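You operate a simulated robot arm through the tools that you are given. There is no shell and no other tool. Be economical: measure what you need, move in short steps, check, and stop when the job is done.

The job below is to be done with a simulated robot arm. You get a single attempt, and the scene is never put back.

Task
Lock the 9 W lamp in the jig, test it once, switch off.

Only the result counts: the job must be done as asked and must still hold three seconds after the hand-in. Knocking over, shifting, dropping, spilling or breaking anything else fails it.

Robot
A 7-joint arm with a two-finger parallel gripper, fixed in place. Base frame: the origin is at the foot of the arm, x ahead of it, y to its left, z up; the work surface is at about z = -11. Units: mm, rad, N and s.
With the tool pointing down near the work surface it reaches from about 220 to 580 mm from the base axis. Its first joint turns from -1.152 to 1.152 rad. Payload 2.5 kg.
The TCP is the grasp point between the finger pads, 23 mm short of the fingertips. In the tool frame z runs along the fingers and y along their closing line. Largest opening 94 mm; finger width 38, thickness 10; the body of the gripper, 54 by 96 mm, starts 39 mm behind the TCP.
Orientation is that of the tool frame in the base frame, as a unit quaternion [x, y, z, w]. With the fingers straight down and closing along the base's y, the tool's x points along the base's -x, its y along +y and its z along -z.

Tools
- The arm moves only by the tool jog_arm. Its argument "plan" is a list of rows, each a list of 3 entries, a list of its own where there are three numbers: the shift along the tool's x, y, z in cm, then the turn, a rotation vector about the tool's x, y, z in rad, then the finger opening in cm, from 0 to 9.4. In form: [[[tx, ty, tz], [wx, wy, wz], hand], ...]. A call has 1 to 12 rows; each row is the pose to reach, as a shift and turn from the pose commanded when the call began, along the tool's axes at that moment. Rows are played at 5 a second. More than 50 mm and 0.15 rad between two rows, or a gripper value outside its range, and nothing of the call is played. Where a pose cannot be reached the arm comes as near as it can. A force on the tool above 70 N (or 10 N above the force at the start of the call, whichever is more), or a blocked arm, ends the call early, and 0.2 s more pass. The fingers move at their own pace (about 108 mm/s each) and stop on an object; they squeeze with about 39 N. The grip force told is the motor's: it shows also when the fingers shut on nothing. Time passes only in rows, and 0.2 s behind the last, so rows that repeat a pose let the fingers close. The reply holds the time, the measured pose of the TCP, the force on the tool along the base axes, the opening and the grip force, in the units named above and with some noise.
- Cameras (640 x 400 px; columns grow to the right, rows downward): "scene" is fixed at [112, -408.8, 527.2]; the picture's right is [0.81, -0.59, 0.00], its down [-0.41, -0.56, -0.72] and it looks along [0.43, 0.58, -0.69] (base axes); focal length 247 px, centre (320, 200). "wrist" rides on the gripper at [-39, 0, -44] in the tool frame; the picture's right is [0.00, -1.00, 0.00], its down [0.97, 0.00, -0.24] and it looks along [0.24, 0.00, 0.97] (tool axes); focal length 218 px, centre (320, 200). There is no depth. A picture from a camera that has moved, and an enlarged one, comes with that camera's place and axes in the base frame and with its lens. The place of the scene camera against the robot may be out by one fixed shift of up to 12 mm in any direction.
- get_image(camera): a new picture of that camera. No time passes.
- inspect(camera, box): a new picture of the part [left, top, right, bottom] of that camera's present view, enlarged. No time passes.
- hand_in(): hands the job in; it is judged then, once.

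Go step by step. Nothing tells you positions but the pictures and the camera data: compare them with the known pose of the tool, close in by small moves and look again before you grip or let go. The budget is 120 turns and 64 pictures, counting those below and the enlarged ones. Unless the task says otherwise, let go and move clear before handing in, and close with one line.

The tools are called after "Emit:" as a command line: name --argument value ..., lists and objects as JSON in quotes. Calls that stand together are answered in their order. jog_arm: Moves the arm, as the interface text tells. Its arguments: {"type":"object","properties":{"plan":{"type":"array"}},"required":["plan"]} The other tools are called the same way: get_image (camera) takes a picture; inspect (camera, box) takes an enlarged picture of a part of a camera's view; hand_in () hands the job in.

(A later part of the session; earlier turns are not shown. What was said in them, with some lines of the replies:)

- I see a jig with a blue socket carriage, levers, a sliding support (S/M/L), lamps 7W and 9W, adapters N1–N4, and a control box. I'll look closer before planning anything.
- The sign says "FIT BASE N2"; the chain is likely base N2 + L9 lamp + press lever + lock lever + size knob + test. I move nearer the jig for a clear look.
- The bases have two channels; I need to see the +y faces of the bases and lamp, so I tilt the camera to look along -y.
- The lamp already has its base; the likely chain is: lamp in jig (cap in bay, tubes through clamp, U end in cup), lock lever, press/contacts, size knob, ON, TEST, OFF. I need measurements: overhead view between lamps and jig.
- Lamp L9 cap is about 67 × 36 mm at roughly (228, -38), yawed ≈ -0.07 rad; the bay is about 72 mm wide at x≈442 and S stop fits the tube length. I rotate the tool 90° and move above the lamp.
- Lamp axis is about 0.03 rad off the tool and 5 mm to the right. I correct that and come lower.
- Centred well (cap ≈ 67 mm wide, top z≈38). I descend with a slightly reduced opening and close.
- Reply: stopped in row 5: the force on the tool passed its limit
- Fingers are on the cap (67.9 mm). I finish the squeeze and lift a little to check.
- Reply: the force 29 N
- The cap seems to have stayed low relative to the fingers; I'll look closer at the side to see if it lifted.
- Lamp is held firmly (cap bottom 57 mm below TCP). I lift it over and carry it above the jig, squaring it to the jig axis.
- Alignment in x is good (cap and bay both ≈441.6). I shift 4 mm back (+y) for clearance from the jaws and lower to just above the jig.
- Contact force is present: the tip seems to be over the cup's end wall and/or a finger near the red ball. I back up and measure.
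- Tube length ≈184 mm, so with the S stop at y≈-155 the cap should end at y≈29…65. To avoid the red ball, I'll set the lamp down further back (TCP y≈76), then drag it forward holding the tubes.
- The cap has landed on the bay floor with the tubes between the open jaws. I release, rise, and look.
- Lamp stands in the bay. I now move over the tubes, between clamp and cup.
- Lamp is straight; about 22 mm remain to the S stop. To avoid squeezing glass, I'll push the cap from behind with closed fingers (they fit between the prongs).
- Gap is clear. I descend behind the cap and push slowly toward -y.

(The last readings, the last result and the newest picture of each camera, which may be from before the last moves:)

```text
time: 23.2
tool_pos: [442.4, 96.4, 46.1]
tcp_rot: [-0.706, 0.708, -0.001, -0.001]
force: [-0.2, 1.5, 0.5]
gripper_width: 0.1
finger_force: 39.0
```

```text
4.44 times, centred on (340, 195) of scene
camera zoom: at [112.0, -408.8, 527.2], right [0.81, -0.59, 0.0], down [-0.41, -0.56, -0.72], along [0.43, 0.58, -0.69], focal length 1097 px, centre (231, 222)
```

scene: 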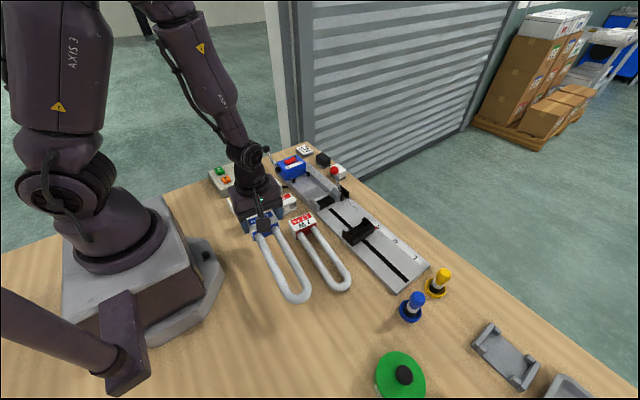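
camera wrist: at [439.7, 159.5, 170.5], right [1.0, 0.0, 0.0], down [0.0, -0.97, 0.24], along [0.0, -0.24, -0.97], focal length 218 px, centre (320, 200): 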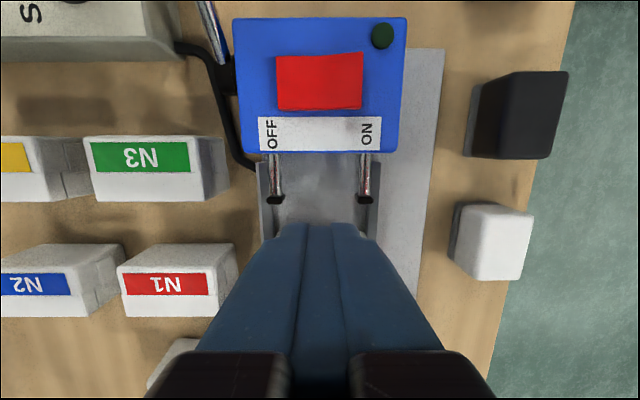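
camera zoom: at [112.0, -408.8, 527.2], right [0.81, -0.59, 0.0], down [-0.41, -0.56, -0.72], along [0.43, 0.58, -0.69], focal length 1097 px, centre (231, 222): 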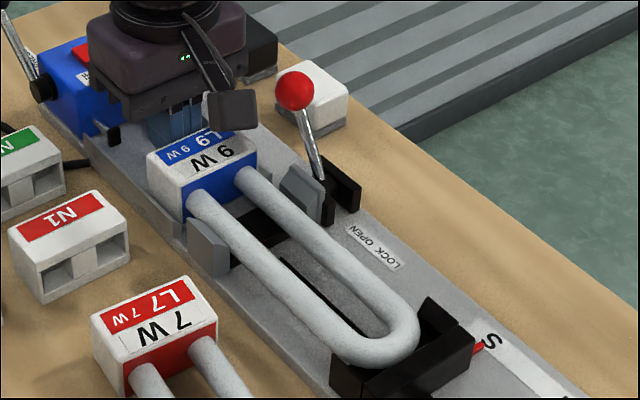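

Emit:
jog_arm --plan '[[[0.3, 0, 0], [0, 0, 0], 0], [[0.6, 0, 0], [0, 0, 0], 0], [[0.8, 0, 0], [0, 0, 0], 0], [[0.8, 0, 0], [0, 0, 0], 0]]'

Emit:
inspect --camera "scene" --box '[290, 160, 400, 240]'

```text
time: 24.2
tool_pos: [442.0, 87.8, 46.7]
tcp_rot: [-0.706, 0.708, -0.001, -0.001]
force: [-1.3, 0.8, 0.3]
gripper_width: 0.0
finger_force: 38.7
```

```text
5.00 times, centred on (345, 200) of scene
camera zoom: at [112.0, -408.8, 527.2], right [0.81, -0.59, 0.0], down [-0.41, -0.56, -0.72], along [0.43, 0.58, -0.69], focal length 1234 px, centre (195, 200)
```

zoom: 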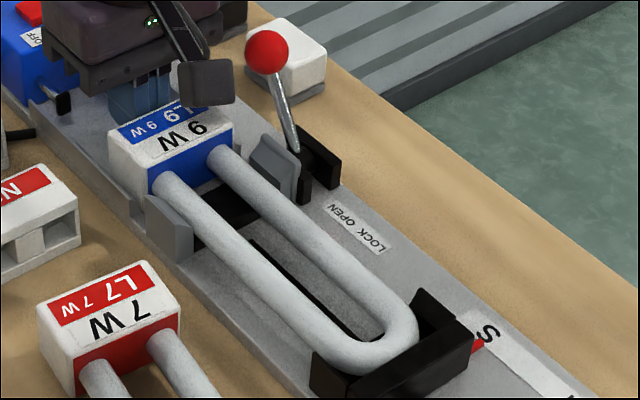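

Still free; the tip is a few mm from the stop. I push on in 1 mm steps until the force rises.

Emit:
jog_arm --plan '[[[0.15, 0, 0], [0, 0, 0], 0], [[0.3, 0, 0], [0, 0, 0], 0], [[0.3, 0, 0], [0, 0, 0], 0]]'

Emit:
jog_arm --plan '[[[0.1, 0, 0], [0, 0, 0], 0], [[0.2, 0, 0], [0, 0, 0], 0], [[0.2, 0, 0], [0, 0, 0], 0]]'

```text
time: 25.0
tool_pos: [441.2, 84.0, 47.6]
tcp_rot: [-0.706, 0.708, -0.001, -0.001]
force: [-0.3, 0.8, -0.7]
gripper_width: 0.1
finger_force: 38.4
```

```text
time: 25.8
tool_pos: [441.9, 82.2, 46.1]
tcp_rot: [-0.707, 0.708, 0.0, 0.0]
force: [-0.7, 1.1, 0.0]
gripper_width: 0.2
finger_force: 38.9
```

Emit:
jog_arm --plan '[[[0.1, 0, 0], [0, 0, 0], 0], [[0.2, 0, 0], [0, 0, 0], 0], [[0.2, 0, 0], [0, 0, 0], 0]]'

Emit:
inspect --camera "scene" --box '[290, 160, 400, 240]'

```text
time: 26.6
tool_pos: [442.4, 80.5, 45.2]
tcp_rot: [-0.707, 0.707, 0.0, 0.0]
force: [-0.1, 0.2, 1.1]
gripper_width: 0.1
finger_force: 38.9
```

```text
5.00 times, centred on (345, 200) of scene
camera zoom: at [112.0, -408.8, 527.2], right [0.81, -0.59, 0.0], down [-0.41, -0.56, -0.72], along [0.43, 0.58, -0.69], focal length 1234 px, centre (195, 200)
```

zoom: 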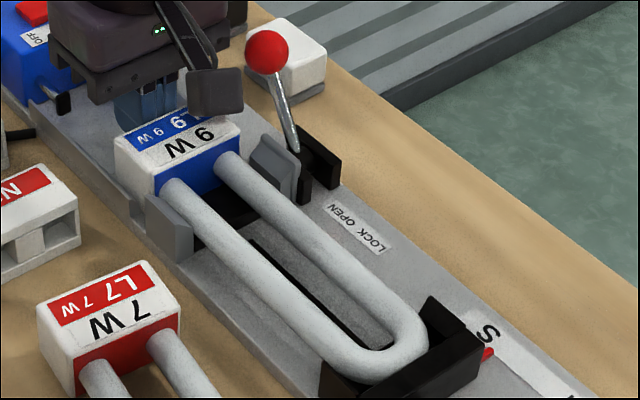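

The lamp reached the stop and pushed the free slider about 5 mm past S. I'll go around and push the slider back (with the lamp) so the pointer is on S.

Emit:
jog_arm --plan '[[[-0.5, 0, -2], [0, 0, 0], 0], [[-0.5, 0, -6], [0, 0, 0], 0], [[-0.5, 0, -10.5], [0, 0, 0], 0], [[4, 0, -10.5], [0, 0, 0], 0], [[8.5, 0, -10.5], [0, 0, 0], 0], [[13, 0, -10.5], [0, 0, 0], 0], [[17.5, 0, -10.5], [0, 0, 0], 0], [[22, 0, -10.5], [0, 0, 0], 0], [[26, 0, -10.5], [0, 0, 0], 0], [[29, 0, -8.5], [0, 0, 0], 0], [[29, 0, -4.5], [0, 0, 0], 0], [[29, 0, -4.5], [0, 0, 0], 0]]'

Emit:
get_image --camera "wrist"

```text
time: 29.2
tool_pos: [444.9, -207.5, 92.3]
tcp_rot: [-0.707, 0.707, -0.001, -0.001]
force: [0.1, -1.2, -0.3]
gripper_width: 0.0
finger_force: 38.2
```

```text
14 pictures are left
camera wrist: at [443.5, -168.2, 135.8], right [1.0, 0.0, 0.0], down [0.0, -0.97, 0.24], along [0.0, -0.24, -0.97], focal length 218 px, centre (320, 200)
```

wrist: 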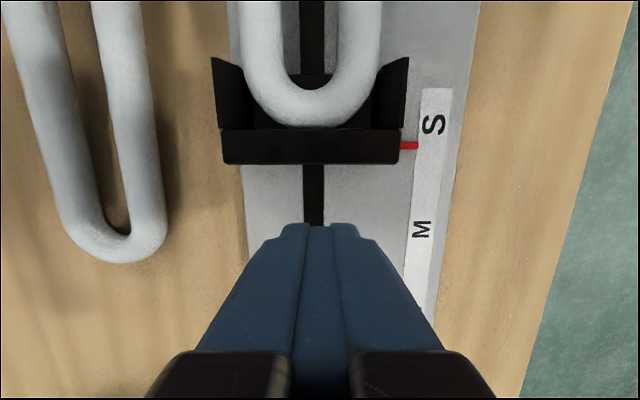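

Emit:
jog_arm --plan '[[[0, 0.2, 3], [0, 0, 0], 0], [[0, 0.2, 6.1], [0, 0, 0], 0], [[-0.5, 0.2, 6.1], [0, 0, 0], 0], [[-1.0, 0.2, 6.1], [0, 0, 0], 0], [[-1.5, 0.2, 6.1], [0, 0, 0], 0], [[-1.5, 0.2, 6.1], [0, 0, 0], 0]]'

Emit:
get_image --camera "wrist"

```text
time: 30.6
tool_pos: [441.5, -203.3, 35.3]
tcp_rot: [-0.703, 0.711, -0.011, -0.004]
force: [-12.2, -38.3, 48.3]
gripper_width: 0.0
finger_force: 39.4
```

```text
13 pictures are left
camera wrist: at [440.7, -162.9, 78.4], right [1.0, -0.01, 0.01], down [-0.01, -0.97, 0.26], along [0.01, -0.26, -0.97], focal length 218 px, centre (320, 200)
```

wrist: 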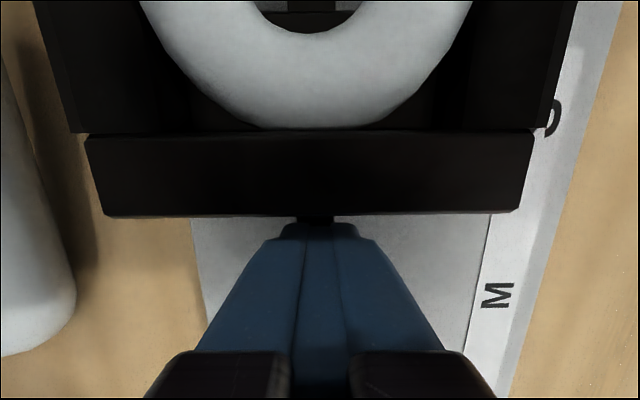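

Fingertips are rubbing the plate (its top is higher than I assumed). I back off and raise by ~12 mm.

Emit:
jog_arm --plan '[[[1.3, 0, 0], [0, 0, 0], 0], [[1.3, 0, -1.2], [0, 0, 0], 0], [[1.3, 0, -1.2], [0, 0, 0], 0]]'

```text
time: 31.0
tool_pos: [441.3, -203.3, 35.1]
tcp_rot: [-0.703, 0.711, -0.002, -0.002]
force: [-2.8, 1.0, 6.4]
gripper_width: 0.0
finger_force: 39.3
stopped in row 1: the force on the tool passed its limit (the readings are from after the stop); the commanded pose is now the measured one
```

Emit:
jog_arm --plan '[[[0.2, 0, -0.4], [0, 0, 0], 0], [[0.2, 0, -0.8], [0, 0, 0], 0], [[0.2, 0, -0.8], [0, 0, 0], 0]]'

```text
time: 31.8
tool_pos: [440.3, -205.8, 43.9]
tcp_rot: [-0.704, 0.711, -0.001, -0.002]
force: [0.2, -0.1, 0.1]
gripper_width: 0.0
finger_force: 38.6
```

Emit:
jog_arm --plan '[[[-0.5, 0, 0], [0, 0, -0.005], 0], [[-1.0, 0, 0], [0, 0, -0.01], 0], [[-1.4, 0, 0], [0, 0, -0.01], 0], [[-1.4, 0, 0], [0, 0, -0.01], 0]]'

Emit:
get_image --camera "wrist"

```text
time: 32.8
tool_pos: [441.0, -191.9, 41.1]
tcp_rot: [0.708, -0.706, 0.003, 0.001]
force: [0.6, -0.4, 0.6]
gripper_width: 0.0
finger_force: 39.0
```

```text
12 pictures are left
camera wrist: at [440.2, -151.2, 85.8], right [1.0, 0.0, 0.0], down [0.0, -0.97, 0.24], along [0.0, -0.24, -0.97], focal length 218 px, centre (320, 200)
```

wrist: 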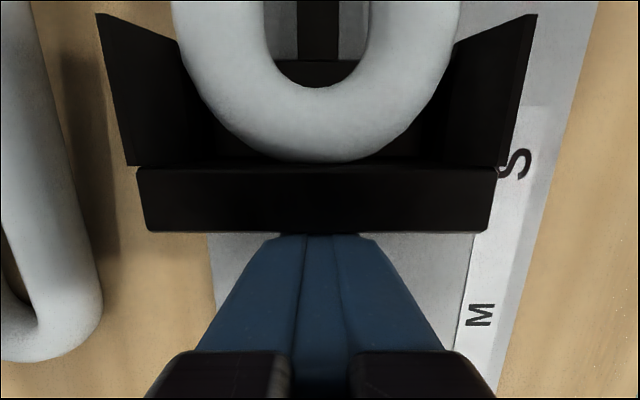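

Wall centre is now at y≈-163, S at ≈-157; about 6 mm more.

Emit:
jog_arm --plan '[[[-0.2, 0, 0], [0, 0, 0], 0], [[-0.4, 0, 0], [0, 0, 0], 0], [[-0.55, 0, 0], [0, 0, 0], 0], [[-0.55, 0, 0], [0, 0, 0], 0], [[1, 0, 0], [0, 0, 0], 0], [[1, 0, -4], [0, 0, 0], 0], [[-1, 0, -8], [0, 0, 0], 0], [[-1, 0, -8], [0, 0, 0], 0]]'

Emit:
get_image --camera "wrist"

```text
time: 34.6
tool_pos: [441.9, -177.4, 123.8]
tcp_rot: [0.708, -0.706, 0.002, 0.001]
force: [0.0, 0.1, 0.0]
gripper_width: 0.1
finger_force: 39.4
```

```text
11 pictures are left
camera wrist: at [440.9, -136.7, 167.0], right [1.0, 0.0, 0.0], down [0.0, -0.97, 0.24], along [0.0, -0.24, -0.97], focal length 218 px, centre (320, 200)
```

wrist: 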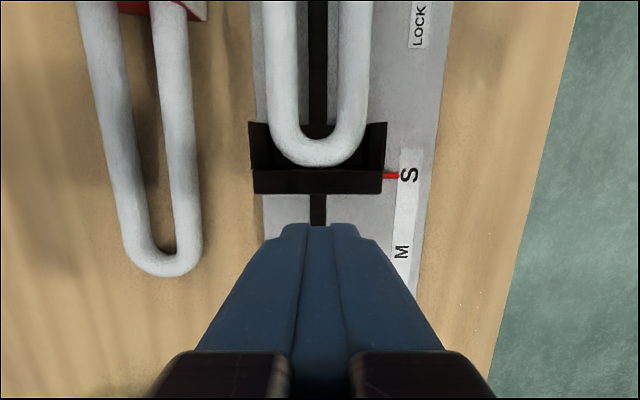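

Pointer is exactly on S with the lamp seated. Now the red lock lever: ball at ≈(502, 37, 86); I'll go to its +y side with closed fingers.

Emit:
jog_arm --plan '[[[0, 0, -3], [0, 0, 0], 0], [[-4.2, -1, -3], [0, 0, 0], 0], [[-8.4, -2, -3], [0, 0, 0], 0], [[-12.6, -3, -3], [0, 0, 0], 0], [[-16.8, -4, -3], [0, 0, 0], 0], [[-21, -5, -3], [0, 0, 0], 0], [[-25.7, -6, -3], [0, 0, 0], 0], [[-25.7, -6, 0], [0, 0, 0], 0], [[-25.7, -6, 2.9], [0, 0, 0], 0], [[-25.7, -6, 2.9], [0, 0, 0], 0]]'

Emit:
inspect --camera "scene" --box '[270, 130, 400, 230]'

```text
time: 36.8
tool_pos: [505.4, 73.9, 92.6]
tcp_rot: [0.708, -0.706, 0.003, 0.001]
force: [-0.2, -1.0, 0.9]
gripper_width: 0.0
finger_force: 39.0
```

```text
4.00 times, centred on (335, 180) of scene
camera zoom: at [112.0, -408.8, 527.2], right [0.81, -0.59, 0.0], down [-0.41, -0.56, -0.72], along [0.43, 0.58, -0.69], focal length 987 px, centre (260, 280)
```

zoom: 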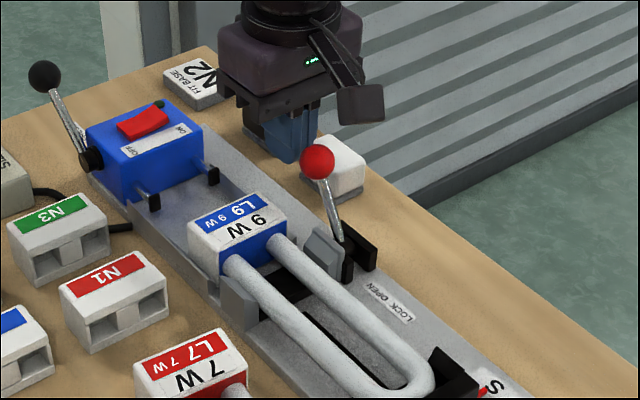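

Fingers are behind the ball on its +y side. I push it toward -y in small steps.

Emit:
jog_arm --plan '[[[1, 0.2, 0], [0, 0, 0], 0], [[2, 0.2, 0], [0, 0, 0], 0], [[3, 0.2, 0], [0, 0, 0], 0], [[4, 0.2, 0], [0, 0, 0], 0], [[5, 0.2, 0], [0, 0, 0], 0], [[6, 0.2, 0], [0, 0, 0], 0], [[7, 0.2, 0], [0, 0, 0], 0], [[7.8, 0.2, 0], [0, 0, 0], 0], [[7.8, 0.2, 0], [0, 0, 0], 0]]'

Emit:
inspect --camera "scene" --box '[280, 140, 400, 240]'

```text
time: 38.8
tool_pos: [499.8, -2.0, 93.4]
tcp_rot: [0.708, -0.707, 0.002, 0.0]
force: [0.5, 3.1, 0.8]
gripper_width: 0.0
finger_force: 39.3
```

```text
4.00 times, centred on (340, 190) of scene
camera zoom: at [112.0, -408.8, 527.2], right [0.81, -0.59, 0.0], down [-0.41, -0.56, -0.72], along [0.43, 0.58, -0.69], focal length 987 px, centre (240, 240)
```

zoom: 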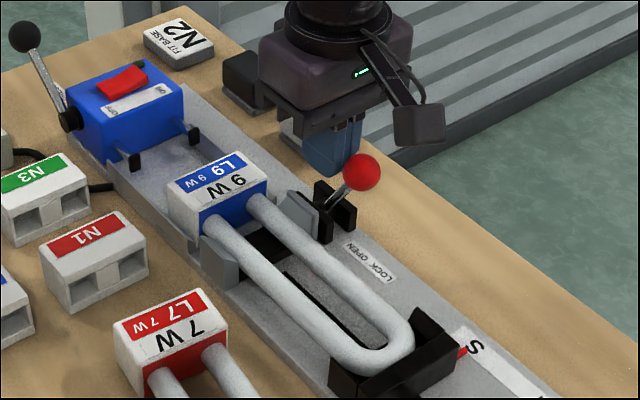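

Emit:
jog_arm --plan '[[[0.4, 0, 0], [0, 0, 0], 0], [[0.8, 0, 0], [0, 0, 0], 0], [[1.2, 0, 0], [0, 0, 0], 0], [[1.2, 0, 0], [0, 0, 0], 0]]'

```text
time: 39.8
tool_pos: [499.3, -5.2, 93.5]
tcp_rot: [0.71, -0.704, -0.003, -0.004]
force: [0.0, 36.0, 3.8]
gripper_width: 0.2
finger_force: 39.2
```

The lever hit its end stop with 36 N, so it's at LOCK. I retreat and go above the ON end of the red rocker, looking on the way.

Emit:
jog_arm --plan '[[[-0.6, 0, 0], [0, 0, 0], 0], [[-2, 0, -2], [0, 0, 0], 0], [[-4, 0.4, -6], [0, 0, 0], 0], [[-8, 1.4, -6], [0, 0, 0], 0], [[-12, 2.6, -6], [0, 0, 0], 0], [[-15, 3.6, -6], [0, 0, 0], 0], [[-18.7, 4.2, -6], [0, 0, 0], 0], [[-18.7, 4.2, -6], [0, 0, 0], 0]]'

Emit:
get_image --camera "wrist"

Emit:
inspect --camera "scene" --box '[270, 140, 400, 240]'

```text
time: 41.6
tool_pos: [459.2, 172.9, 150.5]
tcp_rot: [-0.707, 0.707, -0.002, -0.001]
force: [-0.1, 0.1, 1.6]
gripper_width: 0.0
finger_force: 39.2
```

```text
8 pictures are left
camera wrist: at [458.5, 212.4, 194.0], right [1.0, 0.0, 0.0], down [0.0, -0.97, 0.24], along [0.0, -0.24, -0.97], focal length 218 px, centre (320, 200)
```

wrist: 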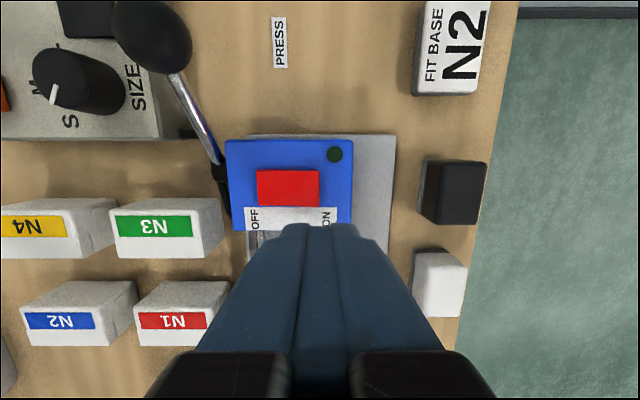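

```text
4.00 times, centred on (335, 190) of scene
camera zoom: at [112.0, -408.8, 527.2], right [0.81, -0.59, 0.0], down [-0.41, -0.56, -0.72], along [0.43, 0.58, -0.69], focal length 987 px, centre (260, 240)
```

zoom: 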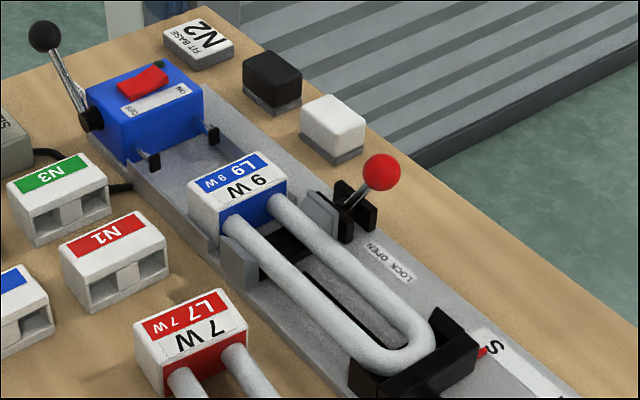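

Lock lever is over, slider on S, knob pointer on S. I descend gently on the ON end of the rocker.

Emit:
jog_arm --plan '[[[-0.9, 0.4, 2], [0, 0, 0], 0], [[-0.9, 0.4, 4.2], [0, 0, 0], 0], [[-0.9, 0.4, 4.8], [0, 0, 0], 0], [[-0.9, 0.4, 5.1], [0, 0, 0], 0], [[-0.9, 0.4, 5.4], [0, 0, 0], 0]]'

```text
time: 42.8
tool_pos: [453.8, 182.2, 98.1]
tcp_rot: [0.708, -0.707, 0.002, 0.001]
force: [-0.8, -0.5, 0.9]
gripper_width: 0.0
finger_force: 38.8
```

Emit:
jog_arm --plan '[[[0, 0, 0.3], [0, 0, 0], 0], [[0, 0, 0.6], [0, 0, 0], 0], [[0, 0, 0.6], [0, 0, 0], 0]]'

Emit:
jog_arm --plan '[[[0, 0, 0.2], [0, 0, 0], 0], [[0, 0, 0.4], [0, 0, 0], 0], [[0, 0, 0.4], [0, 0, 0], 0]]'

```text
time: 43.6
tool_pos: [452.7, 181.0, 94.1]
tcp_rot: [-0.707, 0.707, -0.002, -0.001]
force: [-0.2, 0.5, -0.1]
gripper_width: 0.1
finger_force: 39.8
```

```text
time: 44.4
tool_pos: [452.8, 182.0, 89.0]
tcp_rot: [0.707, -0.707, 0.003, 0.0]
force: [-0.4, -3.3, 12.5]
gripper_width: 0.0
finger_force: 39.0
```

Emit:
jog_arm --plan '[[[0, 0, 0.15], [0, 0, 0], 0], [[0, 0, 0.3], [0, 0, 0], 0], [[0, 0, 0.3], [0, 0, 0], 0]]'

```text
time: 45.2
tool_pos: [452.9, 181.5, 89.1]
tcp_rot: [0.707, -0.707, 0.003, 0.001]
force: [-24.8, -11.1, 62.9]
gripper_width: 0.2
finger_force: 38.9
```

Emit:
jog_arm --plan '[[[0, 0, -0.5], [0, 0, 0], 0], [[0, 0, -3], [0, 0, 0], 0], [[1, 0, -6], [0, 0, 0], 0], [[1, 0, -6], [0, 0, 0], 0]]'

Emit:
get_image --camera "wrist"

```text
time: 46.2
tool_pos: [451.9, 170.0, 145.2]
tcp_rot: [0.707, -0.707, 0.001, 0.002]
force: [0.5, 0.3, -0.3]
gripper_width: 0.1
finger_force: 39.1
```

```text
6 pictures are left
camera wrist: at [451.8, 210.5, 188.9], right [1.0, 0.0, 0.0], down [0.0, -0.97, 0.24], along [0.0, -0.24, -0.97], focal length 218 px, centre (320, 200)
```

wrist: 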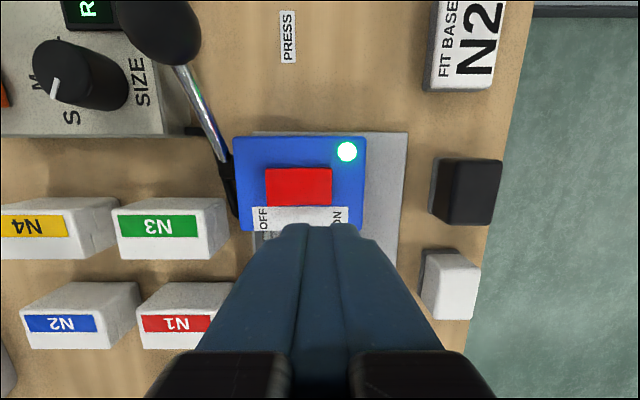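

Power is ON (LED lit) and the display shows text. I read it.

Emit:
inspect --camera "scene" --box '[205, 145, 285, 195]'

```text
8.00 times, centred on (245, 170) of scene
camera zoom: at [112.0, -408.8, 527.2], right [0.81, -0.59, 0.0], down [-0.41, -0.56, -0.72], along [0.43, 0.58, -0.69], focal length 1975 px, centre (920, 440)
```

zoom: 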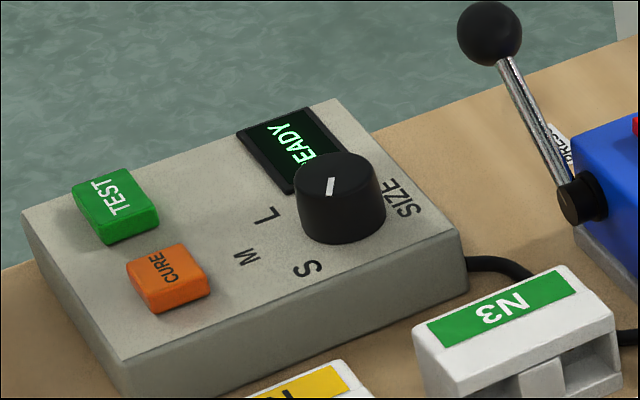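

Display reads READY and the knob is on S. TEST is estimated near (223, 313); I raise and move there to see it from above.

Emit:
jog_arm --plan '[[[0, 0, -3.5], [0, 0, 0], 0], [[-1.8, 3.8, -3.5], [0, 0, 0], 0], [[-3.6, 7.6, -3.5], [0, 0, 0], 0], [[-5.4, 11.4, -3.5], [0, 0, 0], 0], [[-7.2, 15.2, -3.5], [0, 0, 0], 0], [[-9, 19, -3.5], [0, 0, 0], 0], [[-11, 22.8, -3.5], [0, 0, 0], 0], [[-11, 22.8, -1], [0, 0, 0], 0], [[-11, 22.8, -1], [0, 0, 0], 0]]'

Emit:
get_image --camera "wrist"

```text
time: 48.2
tool_pos: [225.6, 280.7, 154.1]
tcp_rot: [0.708, -0.707, 0.002, 0.001]
force: [0.3, -0.9, -0.3]
gripper_width: 0.0
finger_force: 39.3
```

```text
4 pictures are left
camera wrist: at [225.2, 320.7, 198.0], right [1.0, 0.0, 0.0], down [0.0, -0.97, 0.24], along [0.0, -0.24, -0.97], focal length 218 px, centre (320, 200)
```

wrist: 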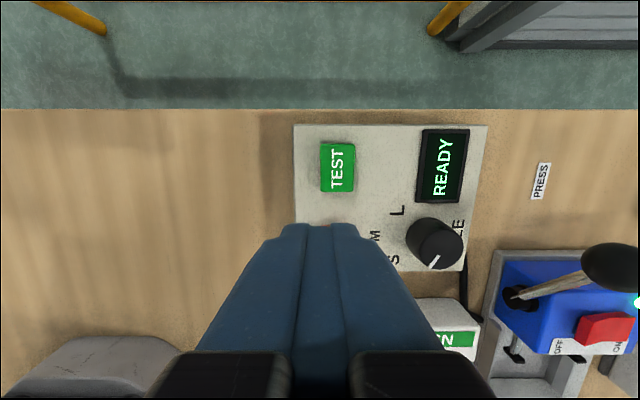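

TEST is at about (238, 306). I position above it and descend carefully.

Emit:
jog_arm --plan '[[[-2.6, -1.25, 0], [0, 0, 0], 0], [[-2.6, -1.25, 4], [0, 0, 0], 0], [[-2.6, -1.25, 7.2], [0, 0, 0], 0], [[-2.6, -1.25, 7.5], [0, 0, 0], 0], [[-2.6, -1.25, 7.5], [0, 0, 0], 0]]'

```text
time: 49.4
tool_pos: [237.2, 307.5, 79.7]
tcp_rot: [0.707, -0.707, 0.002, 0.001]
force: [-0.2, -1.1, -0.5]
gripper_width: 0.0
finger_force: 39.1
```

Emit:
jog_arm --plan '[[[0, 0, 0.4], [0, 0, 0], 0], [[0, 0, 0.8], [0, 0, 0], 0], [[0, 0, 0.8], [0, 0, 0], 0]]'

Emit:
jog_arm --plan '[[[0, 0, 0.2], [0, 0, 0], 0], [[0, 0, 0.4], [0, 0, 0], 0], [[0, 0, 0.4], [0, 0, 0], 0]]'

```text
time: 50.2
tool_pos: [236.3, 306.8, 72.2]
tcp_rot: [0.708, -0.706, 0.003, 0.001]
force: [-0.3, 0.7, 0.0]
gripper_width: 0.0
finger_force: 38.6
```

```text
time: 51.0
tool_pos: [237.7, 307.8, 67.5]
tcp_rot: [0.707, -0.707, 0.003, 0.001]
force: [-0.6, -0.1, 1.2]
gripper_width: 0.0
finger_force: 39.1
```

Emit:
jog_arm --plan '[[[0, 0, 0.2], [0, 0, 0], 0], [[0, 0, 0.4], [0, 0, 0], 0], [[0, 0, 0.4], [0, 0, 0], 0]]'

```text
time: 51.8
tool_pos: [237.7, 307.0, 62.6]
tcp_rot: [0.708, -0.706, 0.001, 0.0]
force: [1.3, -2.2, 7.1]
gripper_width: 0.1
finger_force: 39.0
```

Emit:
jog_arm --plan '[[[0, 0, 0.15], [0, 0, 0], 0], [[0, 0, 0.3], [0, 0, 0], 0], [[0, 0, 0.3], [0, 0, 0], 0]]'

Emit:
inspect --camera "scene" --box '[205, 140, 405, 265]'

```text
time: 52.6
tool_pos: [237.1, 307.5, 59.8]
tcp_rot: [0.708, -0.706, 0.003, 0.001]
force: [-5.0, -6.1, 24.0]
gripper_width: 0.0
finger_force: 39.2
```

```text
3.20 times, centred on (305, 202) of scene
camera zoom: at [111.9, -408.9, 527.2], right [0.81, -0.59, 0.0], down [-0.41, -0.56, -0.72], along [0.43, 0.58, -0.69], focal length 790 px, centre (368, 192)
```

zoom: 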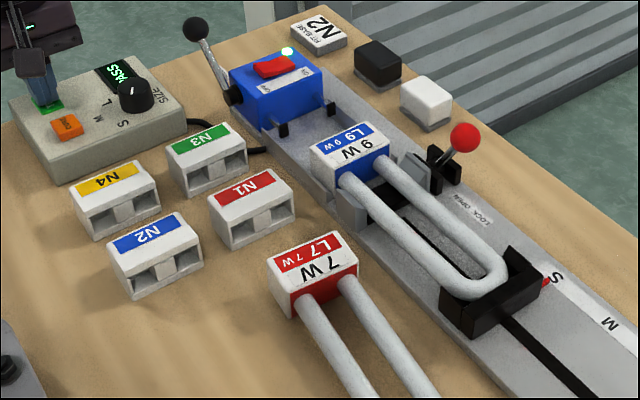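

Display shows PASS. I lift straight off and go to the OFF end of the rocker.

Emit:
jog_arm --plan '[[[0, 0, -3], [0, 0, 0], 0], [[0, 0, -7], [0, 0, 0], 0], [[0, 0, -11.5], [0, 0, 0], 0], [[2.5, -3.8, -11.5], [0, 0, 0], 0], [[5, -7.6, -11.5], [0, 0, 0], 0], [[7.5, -11.4, -11.5], [0, 0, 0], 0], [[10, -15.2, -11.5], [0, 0, 0], 0], [[12.5, -19, -11.5], [0, 0, 0], 0], [[12.5, -19, -8], [0, 0, 0], 0], [[12.5, -19, -4.5], [0, 0, 0], 0], [[12.5, -19, -3.8], [0, 0, 0], 0]]'

```text
time: 55.0
tool_pos: [429.3, 184.2, 99.8]
tcp_rot: [0.708, -0.706, 0.002, 0.0]
force: [0.6, 0.2, -0.4]
gripper_width: 0.1
finger_force: 39.2
```

Emit:
jog_arm --plan '[[[0, 0.1, 0.3], [0, 0, 0], 0], [[0, 0.1, 0.6], [0, 0, 0], 0], [[0, 0.1, 0.9], [0, 0, 0], 0], [[0, 0.1, 0.9], [0, 0, 0], 0]]'

Emit:
jog_arm --plan '[[[0, 0, 0.15], [0, 0, 0], 0], [[0, 0, 0.3], [0, 0, 0], 0], [[0, 0, 0.3], [0, 0, 0], 0]]'

```text
time: 56.0
tool_pos: [427.0, 183.4, 90.9]
tcp_rot: [0.708, -0.706, 0.003, 0.001]
force: [0.0, 0.8, 0.9]
gripper_width: 0.0
finger_force: 38.9
```

```text
time: 56.8
tool_pos: [426.1, 183.6, 88.3]
tcp_rot: [0.708, -0.706, 0.002, 0.001]
force: [-14.9, -8.6, 30.7]
gripper_width: 0.1
finger_force: 38.9
```

Emit:
jog_arm --plan '[[[0, 0, 0.15], [0, 0, 0], 0], [[0, 0, 0.15], [0, 0, 0], 0], [[0, 0, -1], [0, 0, 0], 0], [[0, 0, -4], [0, 0, 0], 0], [[0, 0, -8.5], [0, 0, 0], 0], [[-4, 0, -12], [0, 0, 0], 0], [[-4, 0, -12], [0, 0, 0], 0]]'

Emit:
inspect --camera "scene" --box '[205, 140, 405, 265]'

```text
refused: row 6 steps farther than a row can; nothing moved
```

```text
3.20 times, centred on (305, 202) of scene
camera zoom: at [111.8, -408.9, 527.2], right [0.81, -0.59, 0.0], down [-0.41, -0.56, -0.72], along [0.43, 0.58, -0.69], focal length 790 px, centre (368, 192)
```

zoom: 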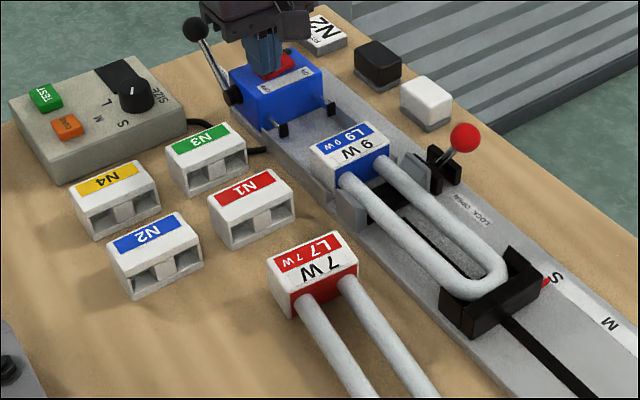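

The display has gone dark, so it is switched off. I lift clear and check a last time.

Emit:
jog_arm --plan '[[[0, 0, -1], [0, 0, 0], 0], [[0, 0, -4], [0, 0, 0], 0], [[0, 0, -8], [0, 0, 0], 0], [[0, 0, -12], [0, 0, 0], 0], [[0, 0, -15], [0, 0, 0], 0], [[0, 0, -15], [0, 0, 0], 0]]'

Emit:
inspect --camera "scene" --box '[205, 140, 405, 265]'

```text
time: 58.2
tool_pos: [427.0, 183.1, 235.2]
tcp_rot: [0.707, -0.707, 0.002, 0.001]
force: [-0.2, 0.3, -0.5]
gripper_width: 0.1
finger_force: 39.2
```

```text
3.20 times, centred on (305, 202) of scene
camera zoom: at [112.0, -408.8, 527.2], right [0.81, -0.59, 0.0], down [-0.41, -0.56, -0.72], along [0.43, 0.58, -0.69], focal length 790 px, centre (368, 192)
```

zoom: 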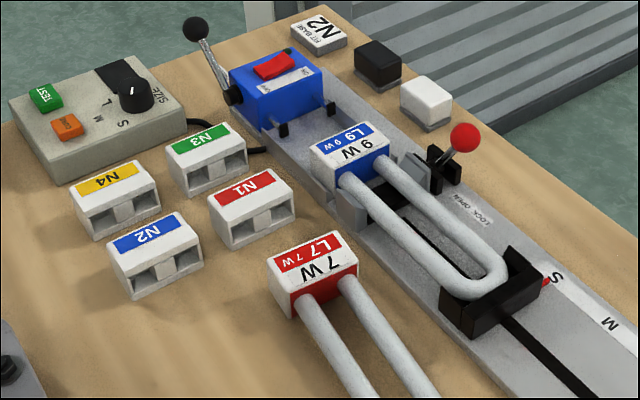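

The lamp is locked, the test showed PASS, the LED and display are dark, and the arm is clear. I hand in.

Emit:
hand_in

```text
The job is handed in.
```

The 9 W lamp is locked in the jig at size S, the single test showed PASS, the power is off, and the arm is clear of the jig.
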